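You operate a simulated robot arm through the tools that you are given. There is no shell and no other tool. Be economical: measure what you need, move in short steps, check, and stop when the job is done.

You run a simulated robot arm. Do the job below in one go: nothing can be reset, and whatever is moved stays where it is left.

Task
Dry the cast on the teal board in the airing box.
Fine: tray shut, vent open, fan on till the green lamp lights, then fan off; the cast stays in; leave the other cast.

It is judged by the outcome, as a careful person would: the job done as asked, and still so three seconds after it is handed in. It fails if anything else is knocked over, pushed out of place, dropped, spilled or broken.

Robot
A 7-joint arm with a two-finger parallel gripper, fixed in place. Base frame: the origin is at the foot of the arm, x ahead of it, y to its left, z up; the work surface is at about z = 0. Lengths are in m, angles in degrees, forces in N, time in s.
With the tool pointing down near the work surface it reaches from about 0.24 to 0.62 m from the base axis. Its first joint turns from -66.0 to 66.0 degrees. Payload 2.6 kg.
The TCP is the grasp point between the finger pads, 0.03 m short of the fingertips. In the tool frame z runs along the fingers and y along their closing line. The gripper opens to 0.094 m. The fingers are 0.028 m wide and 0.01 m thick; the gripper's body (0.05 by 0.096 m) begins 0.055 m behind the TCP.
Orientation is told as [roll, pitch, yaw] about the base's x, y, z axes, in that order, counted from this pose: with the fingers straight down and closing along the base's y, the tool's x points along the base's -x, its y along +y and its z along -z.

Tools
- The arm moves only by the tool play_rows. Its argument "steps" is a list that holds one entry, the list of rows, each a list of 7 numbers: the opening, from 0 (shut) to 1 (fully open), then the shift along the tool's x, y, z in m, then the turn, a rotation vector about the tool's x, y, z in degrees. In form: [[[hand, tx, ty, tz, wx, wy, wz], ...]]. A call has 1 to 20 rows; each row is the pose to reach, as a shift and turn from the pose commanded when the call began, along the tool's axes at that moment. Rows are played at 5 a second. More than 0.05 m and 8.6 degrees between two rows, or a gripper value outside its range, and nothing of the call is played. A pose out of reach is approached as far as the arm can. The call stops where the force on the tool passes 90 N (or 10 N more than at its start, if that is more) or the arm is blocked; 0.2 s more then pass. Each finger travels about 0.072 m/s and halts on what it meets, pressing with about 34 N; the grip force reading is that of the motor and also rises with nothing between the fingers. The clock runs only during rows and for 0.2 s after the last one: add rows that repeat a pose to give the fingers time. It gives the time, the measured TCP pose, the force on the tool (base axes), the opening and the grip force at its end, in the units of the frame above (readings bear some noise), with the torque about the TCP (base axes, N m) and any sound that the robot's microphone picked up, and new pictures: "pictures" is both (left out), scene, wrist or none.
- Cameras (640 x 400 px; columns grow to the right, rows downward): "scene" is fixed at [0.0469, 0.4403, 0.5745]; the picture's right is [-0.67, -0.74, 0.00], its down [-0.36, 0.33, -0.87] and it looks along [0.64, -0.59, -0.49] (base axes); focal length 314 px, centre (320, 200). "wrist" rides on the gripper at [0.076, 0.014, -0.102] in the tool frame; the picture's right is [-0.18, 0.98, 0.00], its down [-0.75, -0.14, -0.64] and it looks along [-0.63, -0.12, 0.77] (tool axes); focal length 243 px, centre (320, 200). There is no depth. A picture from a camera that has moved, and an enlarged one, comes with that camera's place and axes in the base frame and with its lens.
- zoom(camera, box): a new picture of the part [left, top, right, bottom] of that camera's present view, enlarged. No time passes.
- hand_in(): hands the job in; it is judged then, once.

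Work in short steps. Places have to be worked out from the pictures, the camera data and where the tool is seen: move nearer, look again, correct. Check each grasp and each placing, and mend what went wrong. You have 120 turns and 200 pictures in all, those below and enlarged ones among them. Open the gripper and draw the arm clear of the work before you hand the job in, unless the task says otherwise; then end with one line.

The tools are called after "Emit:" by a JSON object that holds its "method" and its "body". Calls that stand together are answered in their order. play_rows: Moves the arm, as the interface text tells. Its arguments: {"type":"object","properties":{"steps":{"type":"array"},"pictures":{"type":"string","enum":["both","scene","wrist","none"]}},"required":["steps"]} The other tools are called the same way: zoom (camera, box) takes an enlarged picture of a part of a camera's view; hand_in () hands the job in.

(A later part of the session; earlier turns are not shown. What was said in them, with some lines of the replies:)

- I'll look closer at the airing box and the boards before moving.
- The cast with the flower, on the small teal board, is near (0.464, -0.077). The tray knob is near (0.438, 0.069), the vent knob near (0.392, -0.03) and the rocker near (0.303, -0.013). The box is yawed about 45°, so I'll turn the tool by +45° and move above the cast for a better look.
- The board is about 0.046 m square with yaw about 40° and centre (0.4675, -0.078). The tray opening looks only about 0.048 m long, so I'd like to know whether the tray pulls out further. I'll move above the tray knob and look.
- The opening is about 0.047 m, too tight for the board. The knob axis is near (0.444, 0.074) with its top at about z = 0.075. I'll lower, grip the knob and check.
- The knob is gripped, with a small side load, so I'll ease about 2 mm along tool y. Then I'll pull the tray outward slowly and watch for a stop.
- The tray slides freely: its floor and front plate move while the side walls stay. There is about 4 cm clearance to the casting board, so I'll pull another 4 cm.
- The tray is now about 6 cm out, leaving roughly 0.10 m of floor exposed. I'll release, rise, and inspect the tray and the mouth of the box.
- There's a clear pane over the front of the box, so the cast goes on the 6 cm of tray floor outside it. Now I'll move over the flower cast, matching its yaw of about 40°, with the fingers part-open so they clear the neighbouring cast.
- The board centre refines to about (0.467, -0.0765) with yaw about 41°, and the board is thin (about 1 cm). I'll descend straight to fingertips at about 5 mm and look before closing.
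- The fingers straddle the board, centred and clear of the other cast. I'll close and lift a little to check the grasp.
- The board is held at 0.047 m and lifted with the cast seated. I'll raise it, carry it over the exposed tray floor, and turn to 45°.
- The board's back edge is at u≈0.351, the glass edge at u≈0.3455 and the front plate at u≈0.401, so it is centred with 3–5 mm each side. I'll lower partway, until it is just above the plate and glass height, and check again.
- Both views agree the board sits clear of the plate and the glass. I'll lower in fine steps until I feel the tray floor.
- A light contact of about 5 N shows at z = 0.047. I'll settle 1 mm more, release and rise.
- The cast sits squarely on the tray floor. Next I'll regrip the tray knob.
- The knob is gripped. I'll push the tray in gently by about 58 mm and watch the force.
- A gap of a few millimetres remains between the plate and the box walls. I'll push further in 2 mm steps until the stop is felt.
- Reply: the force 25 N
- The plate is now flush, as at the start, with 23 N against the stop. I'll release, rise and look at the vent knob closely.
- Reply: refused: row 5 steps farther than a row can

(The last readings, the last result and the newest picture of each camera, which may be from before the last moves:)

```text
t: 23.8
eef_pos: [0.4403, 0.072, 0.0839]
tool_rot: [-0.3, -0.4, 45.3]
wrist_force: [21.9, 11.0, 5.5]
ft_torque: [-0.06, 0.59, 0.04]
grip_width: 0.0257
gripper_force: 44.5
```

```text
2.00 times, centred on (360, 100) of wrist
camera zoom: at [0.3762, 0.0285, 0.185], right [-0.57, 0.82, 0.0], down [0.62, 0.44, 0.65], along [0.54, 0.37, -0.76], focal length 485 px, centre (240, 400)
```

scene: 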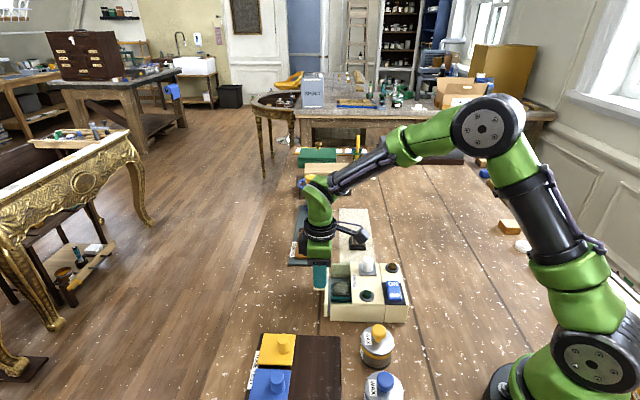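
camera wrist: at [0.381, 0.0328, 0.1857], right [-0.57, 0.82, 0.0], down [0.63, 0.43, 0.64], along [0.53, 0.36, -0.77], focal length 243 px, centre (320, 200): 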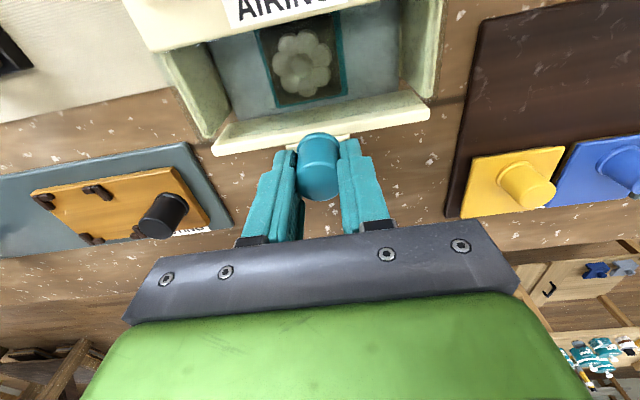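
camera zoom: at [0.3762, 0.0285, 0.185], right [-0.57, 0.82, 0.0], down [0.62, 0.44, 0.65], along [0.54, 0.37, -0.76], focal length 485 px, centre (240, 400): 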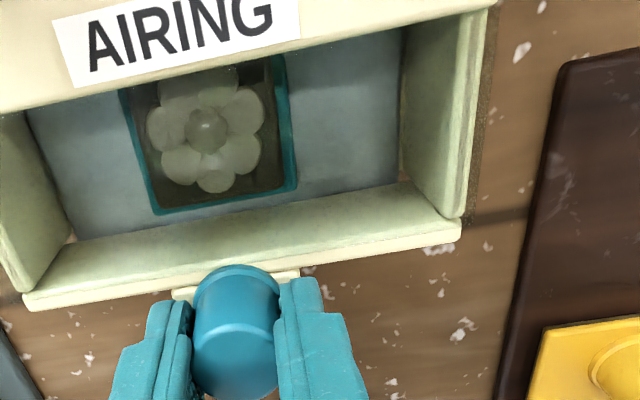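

Release and rise, in smaller steps this time.

Emit:
{"method": "play_rows", "body": {"steps": [[[0.3, -0.001, 0, 0, 0, 0, 0], [0.7, -0.001, 0, 0, 0, 0, 0], [0.7, -0.001, 0, 0, 0, 0, 0], [0.7, -0.001, 0, -0.04, 0, 0, 0], [0.7, 0.01, -0.02, -0.08, 0, 0, 0], [0.7, 0.04, -0.04, -0.09, 0, 0, 0], [0.7, 0.07, -0.045, -0.09, 0, 0, 0], [0.7, 0.1, -0.045, -0.09, 0, 0, 0], [0.7, 0.1, -0.045, -0.09, 0, 0, 0]]]}}

Emit:
{"method": "zoom", "body": {"camera": "wrist", "box": [200, 0, 520, 200]}}

Emit:
{"method": "zoom", "body": {"camera": "scene", "box": [290, 240, 434, 330]}}

```text
t: 25.8
eef_pos: [0.3972, -0.031, 0.1725]
tool_rot: [0.0, 0.0, 45.0]
wrist_force: [1.2, 0.1, -0.4]
ft_torque: [0.0, -0.04, 0.0]
grip_width: 0.066
gripper_force: 0.0
camera wrist: at [0.3334, -0.0742, 0.2752], right [-0.57, 0.82, 0.0], down [0.63, 0.43, 0.64], along [0.53, 0.36, -0.77], focal length 243 px, centre (320, 200)
```

scene: 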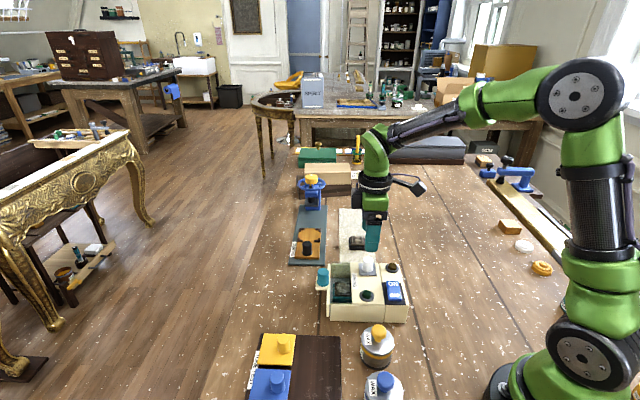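
wrist: 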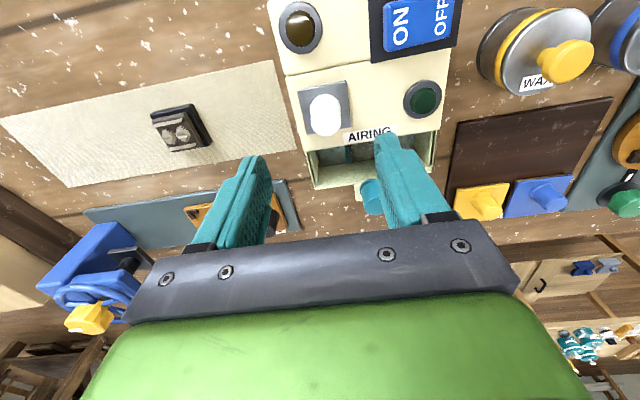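

```text
2.00 times, centred on (360, 100) of wrist
camera zoom: at [0.3334, -0.0742, 0.2752], right [-0.57, 0.82, 0.0], down [0.63, 0.43, 0.64], along [0.53, 0.36, -0.77], focal length 485 px, centre (240, 400)
```

zoom: 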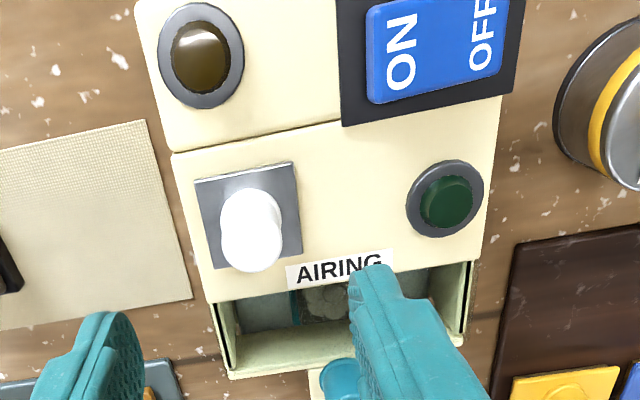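

```text
4.44 times, centred on (362, 285) of scene
camera zoom: at [0.0469, 0.4403, 0.5745], right [-0.67, -0.74, 0.0], down [-0.36, 0.33, -0.87], along [0.64, -0.59, -0.49], focal length 1396 px, centre (133, -178)
```

zoom: 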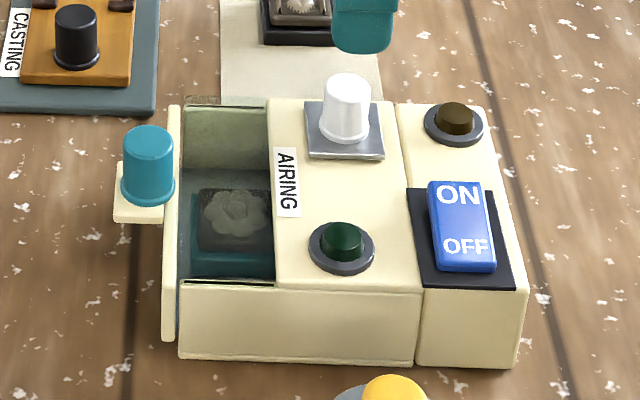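

The tray is shut with the cast inside. The vent knob's centre is about (0.394, -0.027) with its top at z ≈ 0.09, on a grey plate that looks like a slider with free space toward the green lamp. I'll grip the knob.

Emit:
{"method": "play_rows", "body": {"steps": [[[0.7, -0.0007, 0.0052, 0.03, 0, 0, 0], [0.7, -0.0007, 0.0052, 0.06, 0, 0, 0], [0.7, -0.0007, 0.0052, 0.0775, 0, 0, 0], [0.4, -0.0007, 0.0052, 0.0775, 0, 0, 0], [0.1, -0.0007, 0.0052, 0.0775, 0, 0, 0], [0, -0.0007, 0.0052, 0.0775, 0, 0, 0], [0, -0.0007, 0.0052, 0.0775, 0, 0, 0]]]}}

Emit:
{"method": "zoom", "body": {"camera": "wrist", "box": [200, 50, 440, 200]}}

```text
t: 27.4
eef_pos: [0.3924, -0.0268, 0.0959]
tool_rot: [0.2, 0.1, 45.1]
wrist_force: [-12.9, 8.8, 1.9]
ft_torque: [-0.24, -0.09, -0.07]
grip_width: 0.0228
gripper_force: 45.2
camera wrist: at [0.3319, -0.0705, 0.1978], right [-0.57, 0.82, 0.0], down [0.63, 0.43, 0.64], along [0.53, 0.36, -0.77], focal length 243 px, centre (320, 200)
```

scene: 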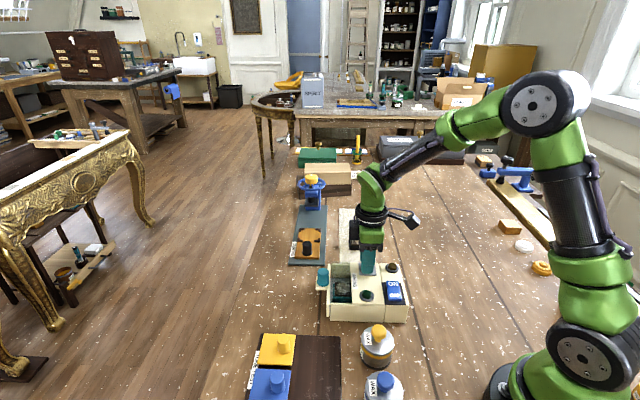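
wrist: 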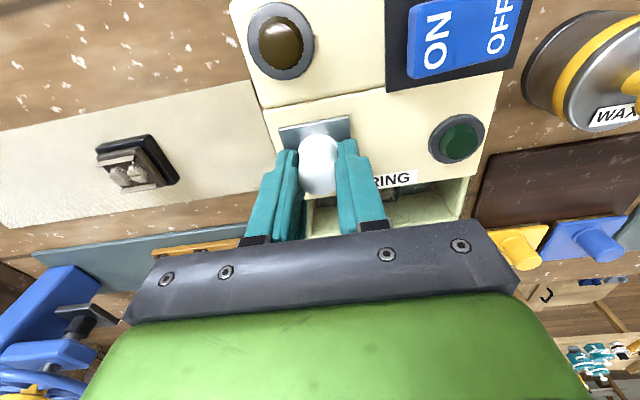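

```text
2.67 times, centred on (320, 125) of wrist
camera zoom: at [0.3319, -0.0705, 0.1978], right [-0.57, 0.82, 0.0], down [0.63, 0.43, 0.64], along [0.53, 0.36, -0.77], focal length 647 px, centre (320, 400)
```

zoom: 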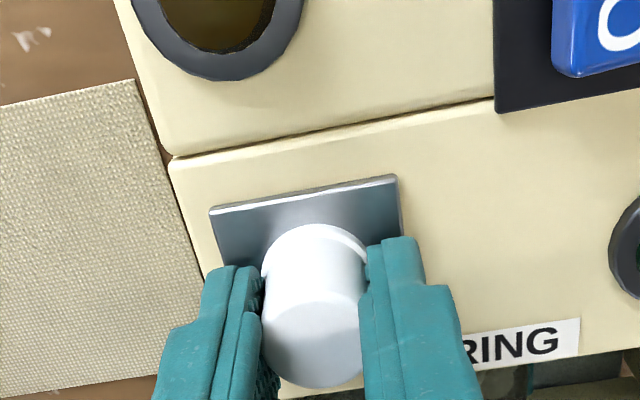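

The knob is held, and the grey plate stands proud of the lid like a slider. I'll try a small slide toward the green lamp and watch the force and the picture.

Emit:
{"method": "play_rows", "body": {"steps": [[[0, 0, 0.002, 0, 0, 0, 0], [0, 0, 0.004, 0, 0, 0, 0], [0, 0, 0.006, 0, 0, 0, 0], [0, 0, 0.008, 0, 0, 0, 0]]], "pictures": "none"}}

Emit:
{"method": "zoom", "body": {"camera": "wrist", "box": [200, 50, 440, 200]}}

Emit:
{"method": "zoom", "body": {"camera": "scene", "box": [290, 240, 434, 330]}}

```text
t: 28.4
eef_pos: [0.3898, -0.0227, 0.0951]
tool_rot: [-0.1, -0.1, 45.0]
wrist_force: [4.0, 2.4, -6.9]
ft_torque: [0.74, -0.45, 0.1]
grip_width: 0.0229
gripper_force: 45.3
```

```text
2.67 times, centred on (320, 125) of wrist
camera zoom: at [0.3265, -0.0655, 0.1976], right [-0.56, 0.83, 0.0], down [0.63, 0.43, 0.64], along [0.53, 0.36, -0.77], focal length 647 px, centre (320, 400)
```

zoom: 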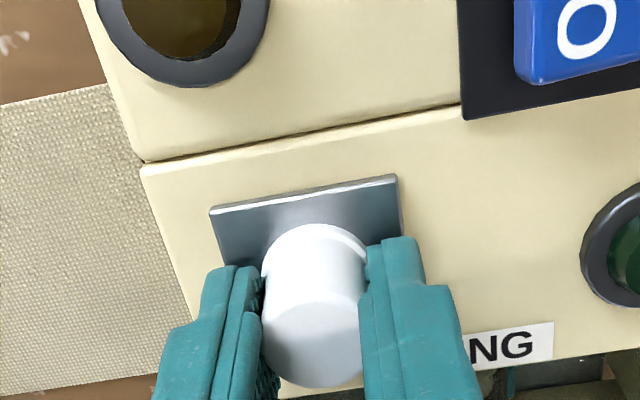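

```text
4.44 times, centred on (362, 285) of scene
camera zoom: at [0.0469, 0.4403, 0.5745], right [-0.67, -0.74, 0.0], down [-0.36, 0.33, -0.87], along [0.64, -0.59, -0.49], focal length 1396 px, centre (133, -178)
```

zoom: 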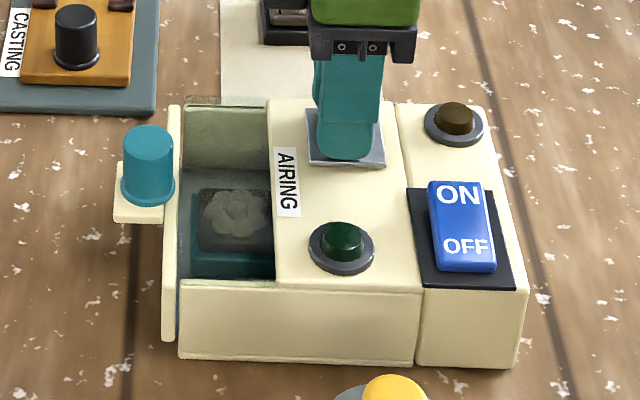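

The plate slides easily and the box stays put. I'll keep sliding in small steps.

Emit:
{"method": "play_rows", "body": {"steps": [[[0, 0, 0.004, 0, 0, 0, 0], [0, 0, 0.008, 0, 0, 0, 0], [0, 0, 0.012, 0, 0, 0, 0], [0, 0, 0.016, 0, 0, 0, 0]]], "pictures": "none"}}

Emit:
{"method": "zoom", "body": {"camera": "wrist", "box": [200, 50, 440, 200]}}

Emit:
{"method": "zoom", "body": {"camera": "scene", "box": [290, 240, 434, 330]}}

```text
t: 29.4
eef_pos: [0.3777, -0.0091, 0.0951]
tool_rot: [0.0, 0.2, 45.1]
wrist_force: [4.2, 3.8, -19.4]
ft_torque: [0.11, -0.79, 0.04]
grip_width: 0.023
gripper_force: 45.5
```

```text
2.67 times, centred on (320, 125) of wrist
camera zoom: at [0.3149, -0.0536, 0.1979], right [-0.57, 0.82, 0.0], down [0.63, 0.43, 0.64], along [0.53, 0.36, -0.77], focal length 647 px, centre (320, 400)
```

zoom: 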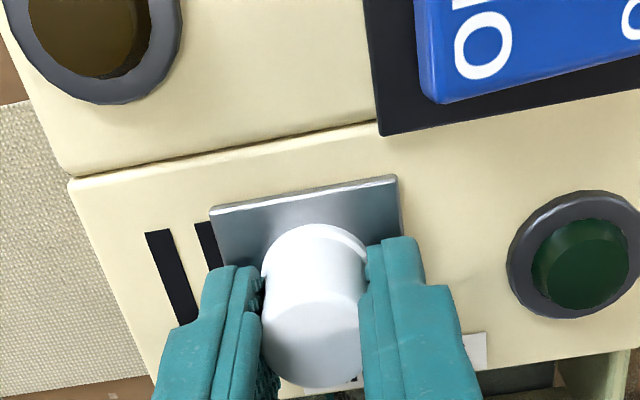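

```text
4.44 times, centred on (362, 285) of scene
camera zoom: at [0.047, 0.4403, 0.5745], right [-0.67, -0.74, 0.0], down [-0.36, 0.33, -0.87], along [0.64, -0.59, -0.49], focal length 1396 px, centre (133, -178)
```

zoom: 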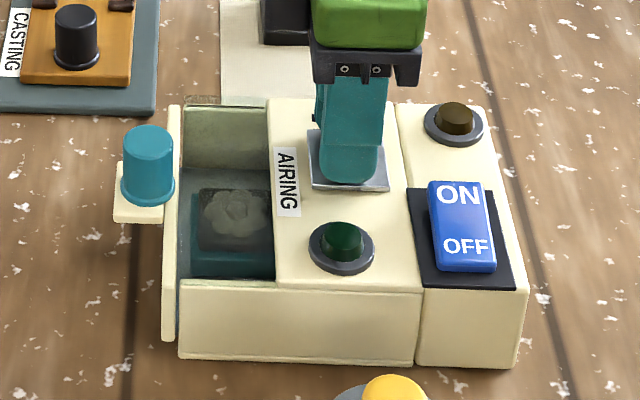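

Vent slots are being uncovered, so the direction is right. I'll continue until the stop.

Emit:
{"method": "play_rows", "body": {"steps": [[[0, 0, 0.003, 0, 0, 0, 0], [0, 0, 0.006, 0, 0, 0, 0], [0, 0, 0.009, 0, 0, 0, 0], [0, 0, 0.012, 0, 0, 0, 0], [0, 0, 0.014, 0, 0, 0, 0]]], "pictures": "none"}}

Emit:
{"method": "zoom", "body": {"camera": "wrist", "box": [200, 50, 440, 200]}}

Emit:
{"method": "zoom", "body": {"camera": "scene", "box": [290, 240, 434, 330]}}

```text
t: 30.6
eef_pos: [0.366, -0.0005, 0.0949]
tool_rot: [0.1, 0.2, 44.9]
wrist_force: [3.6, 2.7, -31.6]
ft_torque: [0.21, -0.85, 0.0]
grip_width: 0.0234
gripper_force: 45.4
```

```text
2.67 times, centred on (320, 125) of wrist
camera zoom: at [0.3048, -0.0434, 0.1981], right [-0.56, 0.83, 0.0], down [0.63, 0.43, 0.64], along [0.53, 0.36, -0.77], focal length 647 px, centre (320, 400)
```

zoom: 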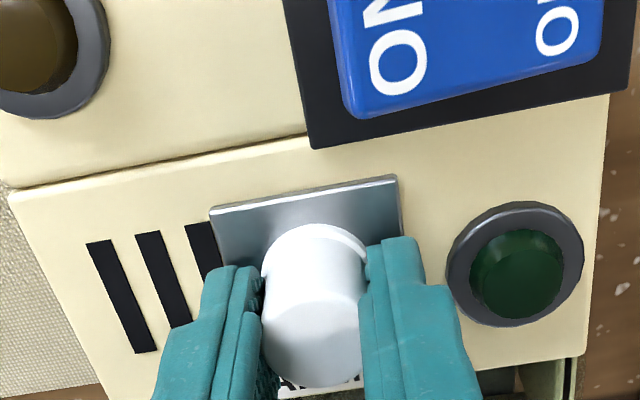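

```text
4.44 times, centred on (362, 285) of scene
camera zoom: at [0.047, 0.4403, 0.5745], right [-0.67, -0.74, 0.0], down [-0.36, 0.33, -0.87], along [0.64, -0.59, -0.49], focal length 1396 px, centre (133, -178)
```

zoom: 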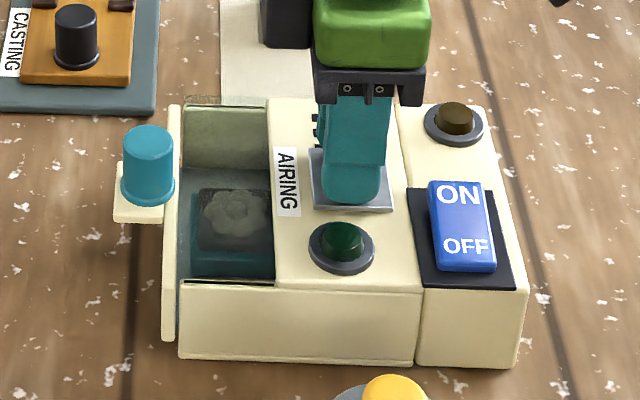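

A third slot is nearly uncovered. I'll continue a few millimetres, easing the vertical load, and check the clearance to the lamp.

Emit:
{"method": "play_rows", "body": {"steps": [[[0, 0, 0.002, 0.001, 0, 0, 0], [0, 0, 0.004, 0.001, 0, 0, 0], [0, 0, 0.006, 0.001, 0, 0, 0]]], "pictures": "none"}}

Emit:
{"method": "zoom", "body": {"camera": "wrist", "box": [200, 50, 440, 200]}}

Emit:
{"method": "zoom", "body": {"camera": "scene", "box": [330, 245, 410, 295]}}

```text
t: 31.4
eef_pos: [0.3656, 0.002, 0.094]
tool_rot: [-0.2, 0.0, 44.9]
wrist_force: [0.4, -11.9, -14.6]
ft_torque: [0.12, 0.38, 0.01]
grip_width: 0.023
gripper_force: 45.1
```

```text
2.67 times, centred on (320, 125) of wrist
camera zoom: at [0.3019, -0.0406, 0.1981], right [-0.56, 0.83, 0.0], down [0.63, 0.43, 0.64], along [0.53, 0.36, -0.77], focal length 647 px, centre (320, 400)
```

zoom: 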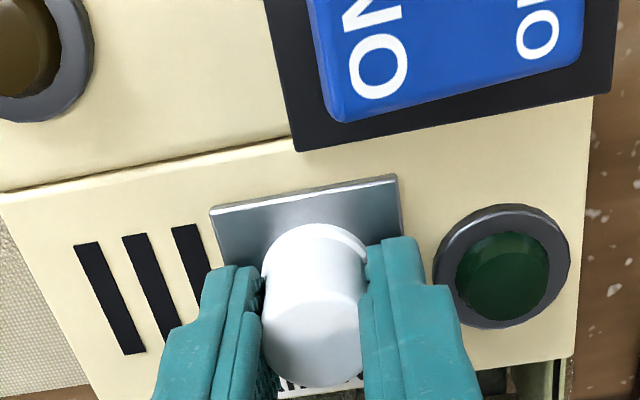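

```text
8.00 times, centred on (370, 270) of scene
camera zoom: at [0.047, 0.4403, 0.5745], right [-0.67, -0.74, 0.0], down [-0.36, 0.33, -0.87], along [0.64, -0.59, -0.49], focal length 2512 px, centre (-80, -360)
```

zoom: 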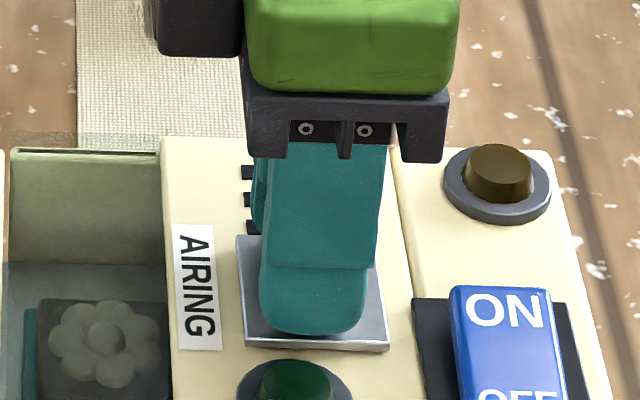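

All three slots are uncovered, and force is rising against the motion, so this is probably the stop. One more small push will confirm it, then I'll release.

Emit:
{"method": "play_rows", "body": {"steps": [[[0, 0, 0.002, 0, 0, 0, 0], [0, 0, 0.003, 0, 0, 0, 0], [0, 0, 0.003, 0, 0, 0, 0]]], "pictures": "none"}}

```text
t: 32.2
eef_pos: [0.3635, 0.0029, 0.0956]
tool_rot: [-0.5, -0.2, 44.9]
wrist_force: [18.2, -27.2, -11.5]
ft_torque: [0.09, -0.05, 0.0]
grip_width: 0.0229
gripper_force: 45.1
```

That's the stop, with 32 N opposing. I'll open only slightly so the finger clears the lamp, then lift and view.

Emit:
{"method": "play_rows", "body": {"steps": [[[0.3, 0, 0, 0, 0, 0, 0], [0.4, 0, -0.001, 0, 0, 0, 0], [0.4, 0, -0.001, -0.01, 0, 0, 0], [0.4, 0, -0.001, -0.04, 0, 0, 0], [0.4, 0, -0.001, -0.075, 0, 0, 0], [0.4, 0.03, -0.001, -0.09, 0, 0, 0], [0.4, 0.06, -0.001, -0.09, 0, 0, 0], [0.4, 0.06, -0.001, -0.09, 0, 0, 0]]]}}

Emit:
{"method": "zoom", "body": {"camera": "wrist", "box": [200, 20, 440, 170]}}

Emit:
{"method": "zoom", "body": {"camera": "scene", "box": [290, 240, 434, 330]}}

```text
t: 34.0
eef_pos: [0.3207, -0.0365, 0.1846]
tool_rot: [0.0, -0.1, 45.0]
wrist_force: [0.2, 0.2, 0.0]
ft_torque: [0.0, -0.03, 0.0]
grip_width: 0.0376
gripper_force: 0.1
camera wrist: at [0.2579, -0.0796, 0.2869], right [-0.56, 0.83, 0.0], down [0.63, 0.43, 0.64], along [0.53, 0.36, -0.77], focal length 243 px, centre (320, 200)
```

scene: 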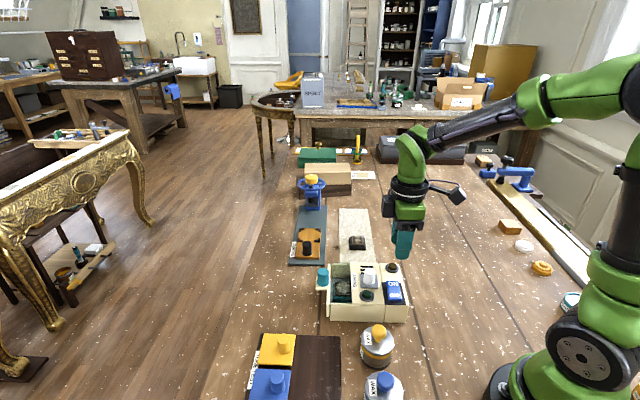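
wrist: 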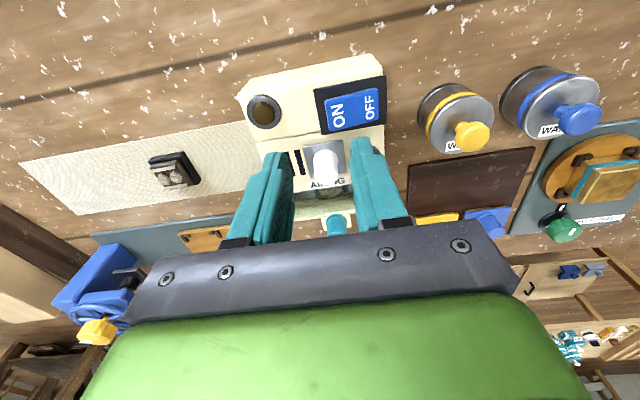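

```text
2.67 times, centred on (320, 95) of wrist
camera zoom: at [0.2579, -0.0796, 0.2869], right [-0.56, 0.83, 0.0], down [0.63, 0.43, 0.64], along [0.53, 0.36, -0.77], focal length 647 px, centre (320, 480)
```

zoom: 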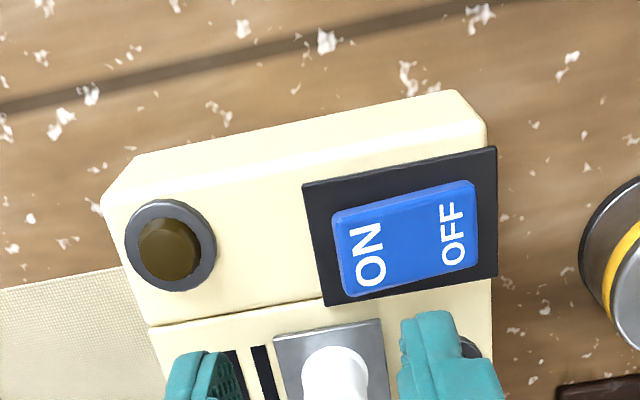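

```text
4.44 times, centred on (362, 285) of scene
camera zoom: at [0.0469, 0.4403, 0.5745], right [-0.67, -0.74, 0.0], down [-0.36, 0.33, -0.87], along [0.64, -0.59, -0.49], focal length 1396 px, centre (133, -178)
```

zoom: 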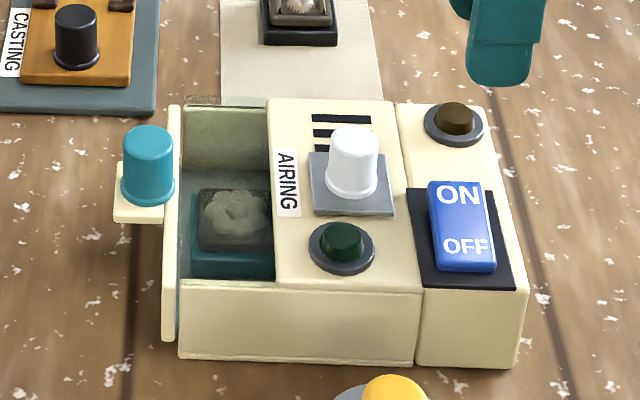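

The vent slots are open. The ON end of the rocker is raised, near (0.315, -0.024, z≈0.077), and the OFF end is near (0.295, -0.002). I'll close the fingers, hover over ON and look.

Emit:
{"method": "play_rows", "body": {"steps": [[[0.1, -0.0048, 0.0115, 0, 0, 0, 0], [0, -0.0048, 0.0115, 0.03, 0, 0, 0], [0, -0.0048, 0.0115, 0.06, 0, 0, 0], [0, -0.0048, 0.0115, 0.065, 0, 0, 0]]]}}

Emit:
{"method": "zoom", "body": {"camera": "scene", "box": [342, 240, 438, 300]}}

Emit:
{"method": "zoom", "body": {"camera": "wrist", "box": [200, 50, 440, 200]}}

```text
t: 35.0
eef_pos: [0.3148, -0.0249, 0.1191]
tool_rot: [0.0, 0.0, 45.0]
wrist_force: [0.3, 0.0, -0.1]
ft_torque: [0.0, 0.0, -0.02]
grip_width: 0.0002
gripper_force: 33.3
camera wrist: at [0.2523, -0.0683, 0.2203], right [-0.56, 0.83, 0.0], down [0.63, 0.43, 0.64], along [0.53, 0.36, -0.77], focal length 243 px, centre (320, 200)
```

scene: 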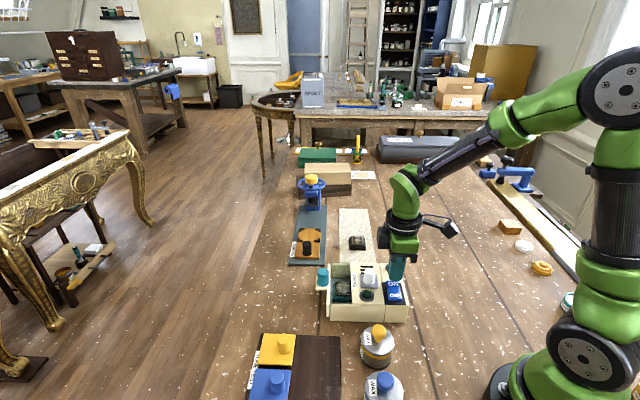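
wrist: 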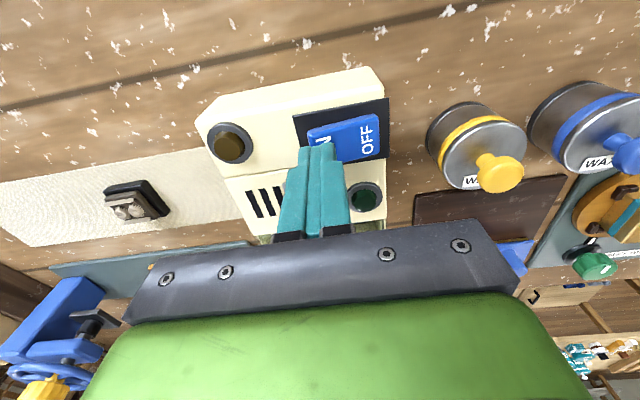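

```text
6.67 times, centred on (390, 270) of scene
camera zoom: at [0.0469, 0.4403, 0.5745], right [-0.67, -0.74, 0.0], down [-0.36, 0.33, -0.87], along [0.64, -0.59, -0.49], focal length 2093 px, centre (-147, -267)
```

zoom: 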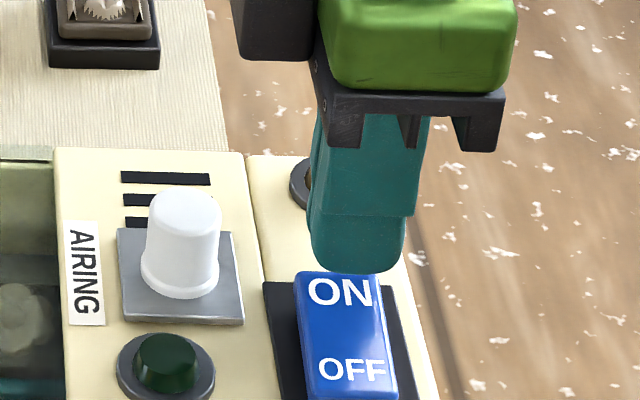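

```text
2.67 times, centred on (320, 125) of wrist
camera zoom: at [0.2523, -0.0683, 0.2203], right [-0.56, 0.83, 0.0], down [0.63, 0.43, 0.64], along [0.53, 0.36, -0.77], focal length 647 px, centre (320, 400)
```

zoom: 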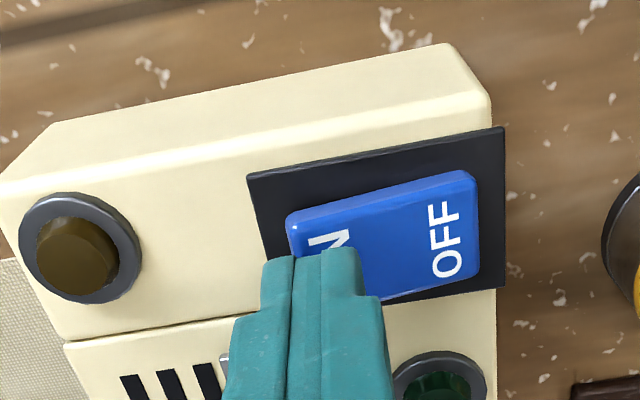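

The tips are over the ON half. I'll press down in small steps, listening for a click.

Emit:
{"method": "play_rows", "body": {"steps": [[[0, -0.002, 0, 0.006, 0, 0, 0], [0, -0.002, 0, 0.011, 0, 0, 0], [0, -0.002, 0, 0.014, 0, 0, 0], [0, -0.002, 0, 0.017, 0, 0, 0], [0, -0.002, 0, 0.02, 0, 0, 0]]]}}

Emit:
{"method": "zoom", "body": {"camera": "scene", "box": [342, 240, 438, 300]}}

```text
t: 36.2
eef_pos: [0.3173, -0.0232, 0.1011]
tool_rot: [-0.1, -0.2, 44.9]
wrist_force: [-21.3, -0.4, 60.9]
ft_torque: [0.29, 1.13, 0.16]
grip_width: 0.0001
gripper_force: 33.7
camera wrist: at [0.2538, -0.0669, 0.2029], right [-0.56, 0.83, 0.0], down [0.63, 0.43, 0.64], along [0.53, 0.36, -0.76], focal length 243 px, centre (320, 200)
```

scene: 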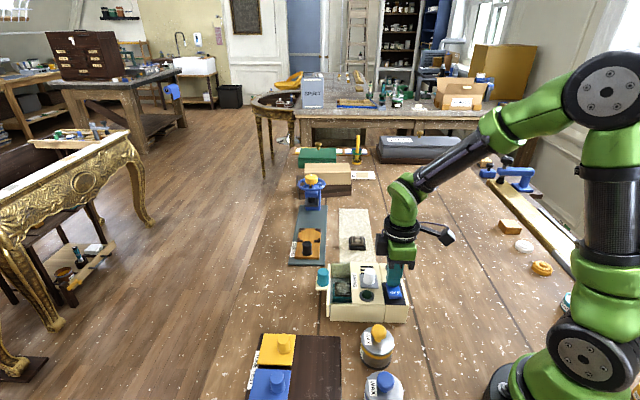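
wrist: 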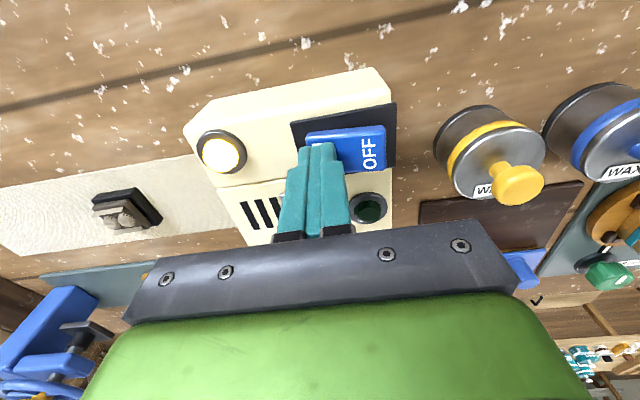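

```text
6.67 times, centred on (390, 270) of scene
camera zoom: at [0.0466, 0.4403, 0.5745], right [-0.67, -0.74, 0.0], down [-0.36, 0.33, -0.87], along [0.64, -0.59, -0.49], focal length 2093 px, centre (-147, -267)
```

zoom: 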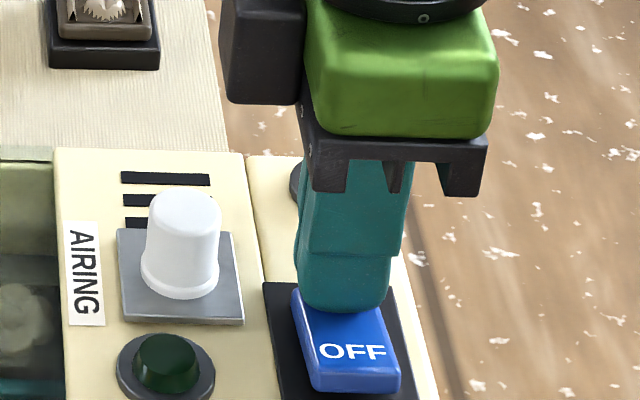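

The rocker flipped to ON and the running lamp is lit amber. I'll lift, hover above the OFF half, and wait for green.

Emit:
{"method": "play_rows", "body": {"steps": [[[0, 0, 0, -0.015, 0, 0, 0], [0, 0, 0, -0.03, 0, 0, 0], [0, 0.001, 0.03, -0.03, 0, 0, 0], [0, 0.001, 0.03, -0.025, 0, 0, 0], [0, 0.001, 0.03, -0.025, 0, 0, 0]]]}}

Emit:
{"method": "zoom", "body": {"camera": "scene", "box": [342, 240, 438, 300]}}

```text
t: 37.4
eef_pos: [0.2939, -0.0042, 0.1223]
tool_rot: [0.0, 0.0, 45.0]
wrist_force: [0.3, 0.7, -0.6]
ft_torque: [-0.03, 0.0, 0.01]
grip_width: 0.0
gripper_force: 32.7
camera wrist: at [0.2312, -0.0465, 0.2249], right [-0.57, 0.82, 0.0], down [0.63, 0.43, 0.64], along [0.53, 0.36, -0.77], focal length 243 px, centre (320, 200)
```

scene: 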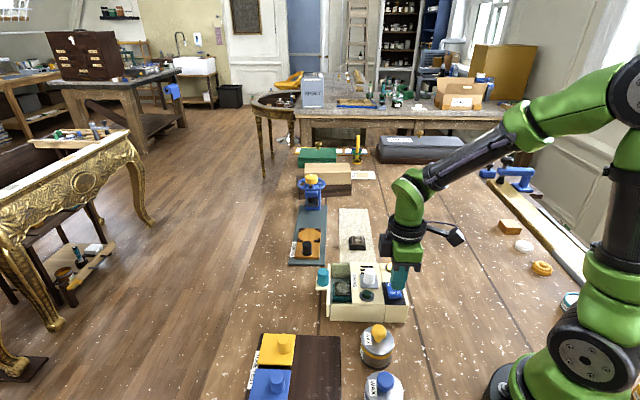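
wrist: 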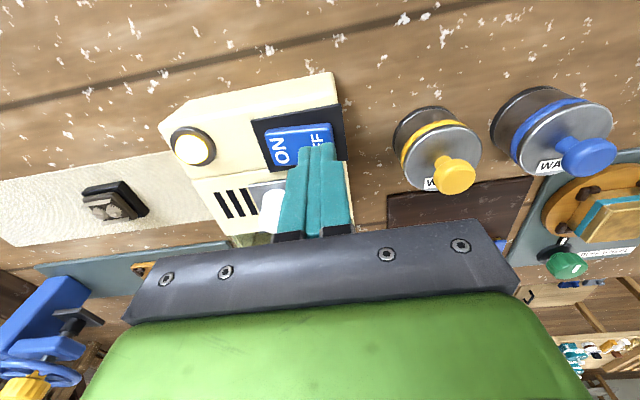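

```text
6.67 times, centred on (390, 270) of scene
camera zoom: at [0.0469, 0.4403, 0.5745], right [-0.67, -0.74, 0.0], down [-0.36, 0.33, -0.87], along [0.64, -0.59, -0.49], focal length 2093 px, centre (-147, -267)
```

zoom: 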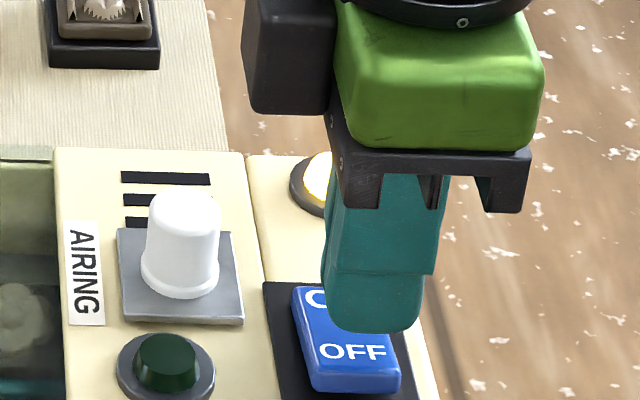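

The fan is running and green is not lit yet. I'll wait here, over OFF.

Emit:
{"method": "play_rows", "body": {"steps": [[[0, 0, 0, 0, 0, 0, 0], [0, 0, 0, 0, 0, 0, 0], [0, 0, 0, 0, 0, 0, 0], [0, 0, 0, 0, 0, 0, 0], [0, 0, 0, 0, 0, 0, 0], [0, 0, 0, 0, 0, 0, 0], [0, 0, 0, 0, 0, 0, 0], [0, 0, 0, 0, 0, 0, 0], [0, 0, 0, 0, 0, 0, 0], [0, 0, 0, 0, 0, 0, 0]]], "pictures": "none"}}

Emit:
{"method": "zoom", "body": {"camera": "scene", "box": [342, 240, 438, 300]}}

```text
t: 39.6
eef_pos: [0.2947, -0.0041, 0.1227]
tool_rot: [0.0, -0.1, 45.0]
wrist_force: [-0.4, -0.5, 1.1]
ft_torque: [0.03, -0.01, -0.01]
grip_width: 0.0002
gripper_force: 33.1
```

```text
6.67 times, centred on (390, 270) of scene
camera zoom: at [0.0469, 0.4403, 0.5745], right [-0.67, -0.74, 0.0], down [-0.36, 0.33, -0.87], along [0.64, -0.59, -0.49], focal length 2093 px, centre (-147, -267)
```

zoom: 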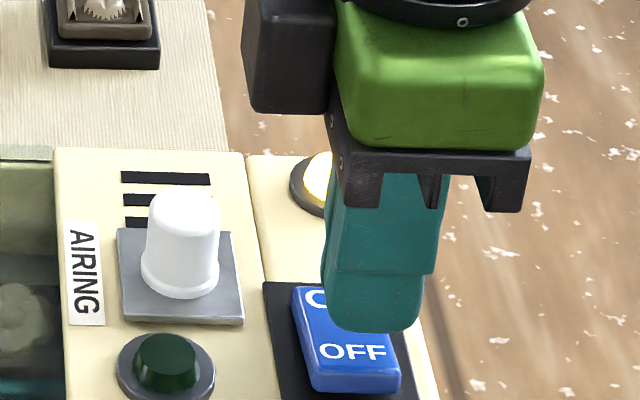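

Still amber, so I'll keep waiting.

Emit:
{"method": "play_rows", "body": {"steps": [[[0, 0, 0, 0, 0, 0, 0], [0, 0, 0, 0, 0, 0, 0], [0, 0, 0, 0, 0, 0, 0], [0, 0, 0, 0, 0, 0, 0], [0, 0, 0, 0, 0, 0, 0], [0, 0, 0, 0, 0, 0, 0], [0, 0, 0, 0, 0, 0, 0], [0, 0, 0, 0, 0, 0, 0], [0, 0, 0, 0, 0, 0, 0], [0, 0, 0, 0, 0, 0, 0], [0, 0, 0, 0, 0, 0, 0], [0, 0, 0, 0, 0, 0, 0], [0, 0, 0, 0, 0, 0, 0], [0, 0, 0, 0, 0, 0, 0], [0, 0, 0, 0, 0, 0, 0]]], "pictures": "none"}}

Emit:
{"method": "zoom", "body": {"camera": "scene", "box": [342, 240, 438, 300]}}

```text
t: 42.8
eef_pos: [0.2937, -0.0022, 0.1221]
tool_rot: [0.0, 0.0, 45.0]
wrist_force: [0.6, -0.1, 0.0]
ft_torque: [0.0, -0.03, 0.06]
grip_width: 0.0001
gripper_force: 33.7
```

```text
6.67 times, centred on (390, 270) of scene
camera zoom: at [0.0469, 0.4403, 0.5745], right [-0.67, -0.74, 0.0], down [-0.36, 0.33, -0.87], along [0.64, -0.59, -0.49], focal length 2093 px, centre (-147, -267)
```

zoom: 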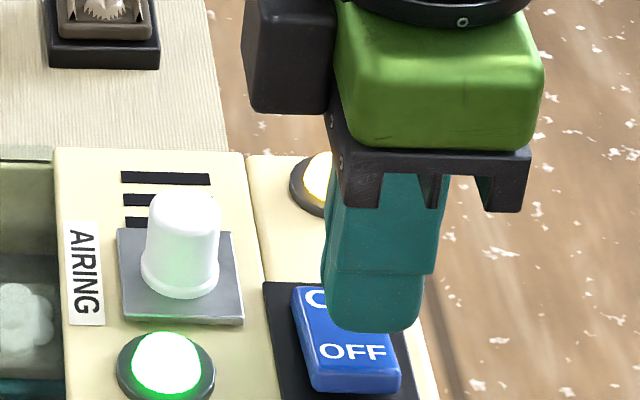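

Green is lit. Pressing OFF.

Emit:
{"method": "play_rows", "body": {"steps": [[[0, -0.002, 0, 0.01, 0, 0, 0], [0, -0.002, 0, 0.015, 0, 0, 0], [0, -0.002, 0, 0.019, 0, 0, 0], [0, -0.002, 0, 0.022, 0, 0, 0], [0, -0.002, 0, 0.025, 0, 0, 0]]], "pictures": "none"}}

Emit:
{"method": "zoom", "body": {"camera": "scene", "box": [342, 240, 438, 300]}}

```text
t: 44.0
eef_pos: [0.2947, -0.0016, 0.1007]
tool_rot: [0.0, 0.0, 44.8]
wrist_force: [-32.2, 2.7, 64.5]
ft_torque: [-0.31, 0.57, -0.13]
grip_width: 0.0001
gripper_force: 33.0
```

```text
6.67 times, centred on (390, 270) of scene
camera zoom: at [0.0466, 0.4403, 0.5745], right [-0.67, -0.74, 0.0], down [-0.36, 0.33, -0.87], along [0.64, -0.59, -0.49], focal length 2093 px, centre (-147, -267)
```

zoom: 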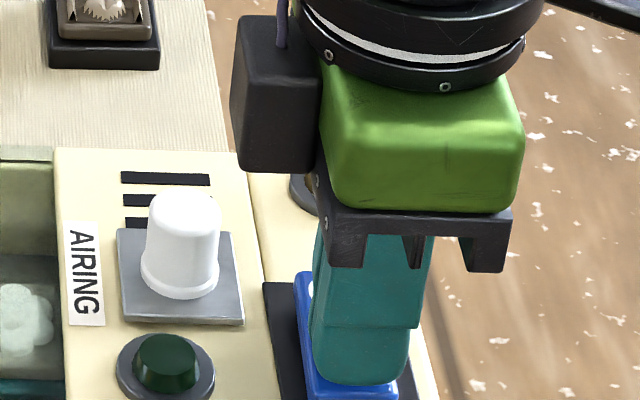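

The rocker is back to OFF, both lamps are dark, and the cast has turned pale. I'll rise, open the gripper and draw clear.

Emit:
{"method": "play_rows", "body": {"steps": [[[0, 0, 0, -0.03, 0, 0, 0], [0, 0, 0, -0.07, 0, 0, 0], [0.3, 0, 0, -0.11, 0, 0, 0], [0.6, 0, -0.04, -0.13, 0, 0, 0], [1, 0, -0.08, -0.14, 0, 0, 0], [1, 0, -0.12, -0.14, 0, 0, 0], [1, 0, -0.12, -0.14, 0, 0, 0]]]}}

Emit:
{"method": "zoom", "body": {"camera": "scene", "box": [290, 220, 450, 320]}}

```text
t: 45.6
eef_pos: [0.3824, -0.0871, 0.2412]
tool_rot: [0.1, 0.0, 44.9]
wrist_force: [0.1, -0.1, -0.8]
ft_torque: [0.01, 0.0, -0.01]
grip_width: 0.0942
gripper_force: 0.0
camera wrist: at [0.3193, -0.1302, 0.344], right [-0.57, 0.82, 0.0], down [0.63, 0.43, 0.64], along [0.53, 0.36, -0.77], focal length 243 px, centre (320, 200)
```

scene: 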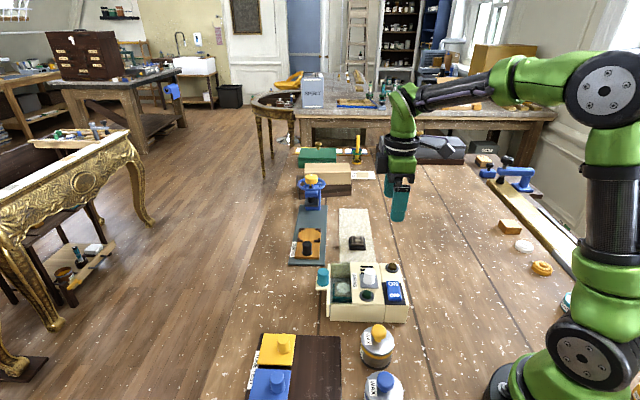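
wrist: 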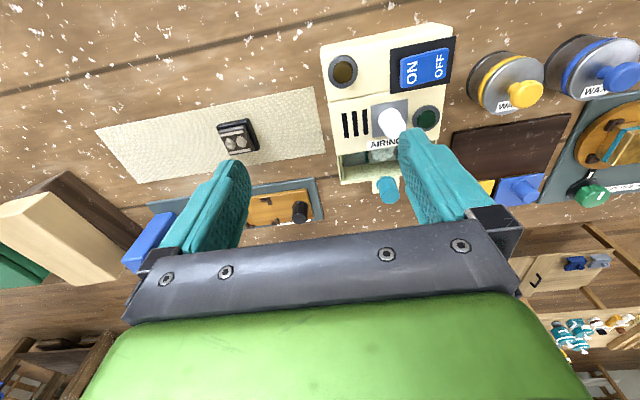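

```text
4.00 times, centred on (370, 270) of scene
camera zoom: at [0.0469, 0.4403, 0.5745], right [-0.67, -0.74, 0.0], down [-0.36, 0.33, -0.87], along [0.64, -0.59, -0.49], focal length 1256 px, centre (120, -80)
```

zoom: 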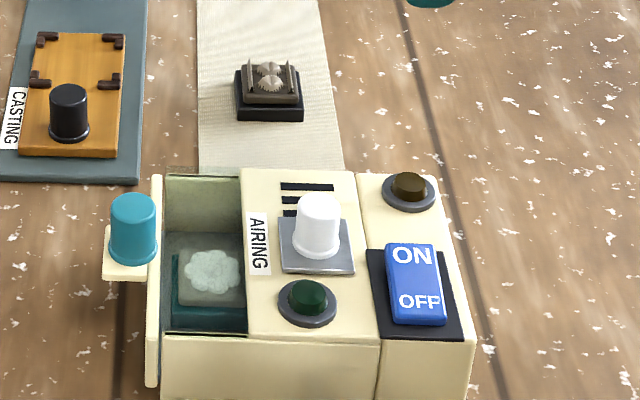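

The final view shows the tray shut with the pale, dried cast inside, the vent open and the fan off. The other cast is untouched, and the arm is clear with the gripper open, so I'm handing in.

Emit:
{"method": "hand_in", "body": {}}

```text
The job is handed in.
```

The cast on the teal board is dried and still in the airing box: tray shut, vent open, fan run until the green lamp lit and then switched off, with the other cast left in place.
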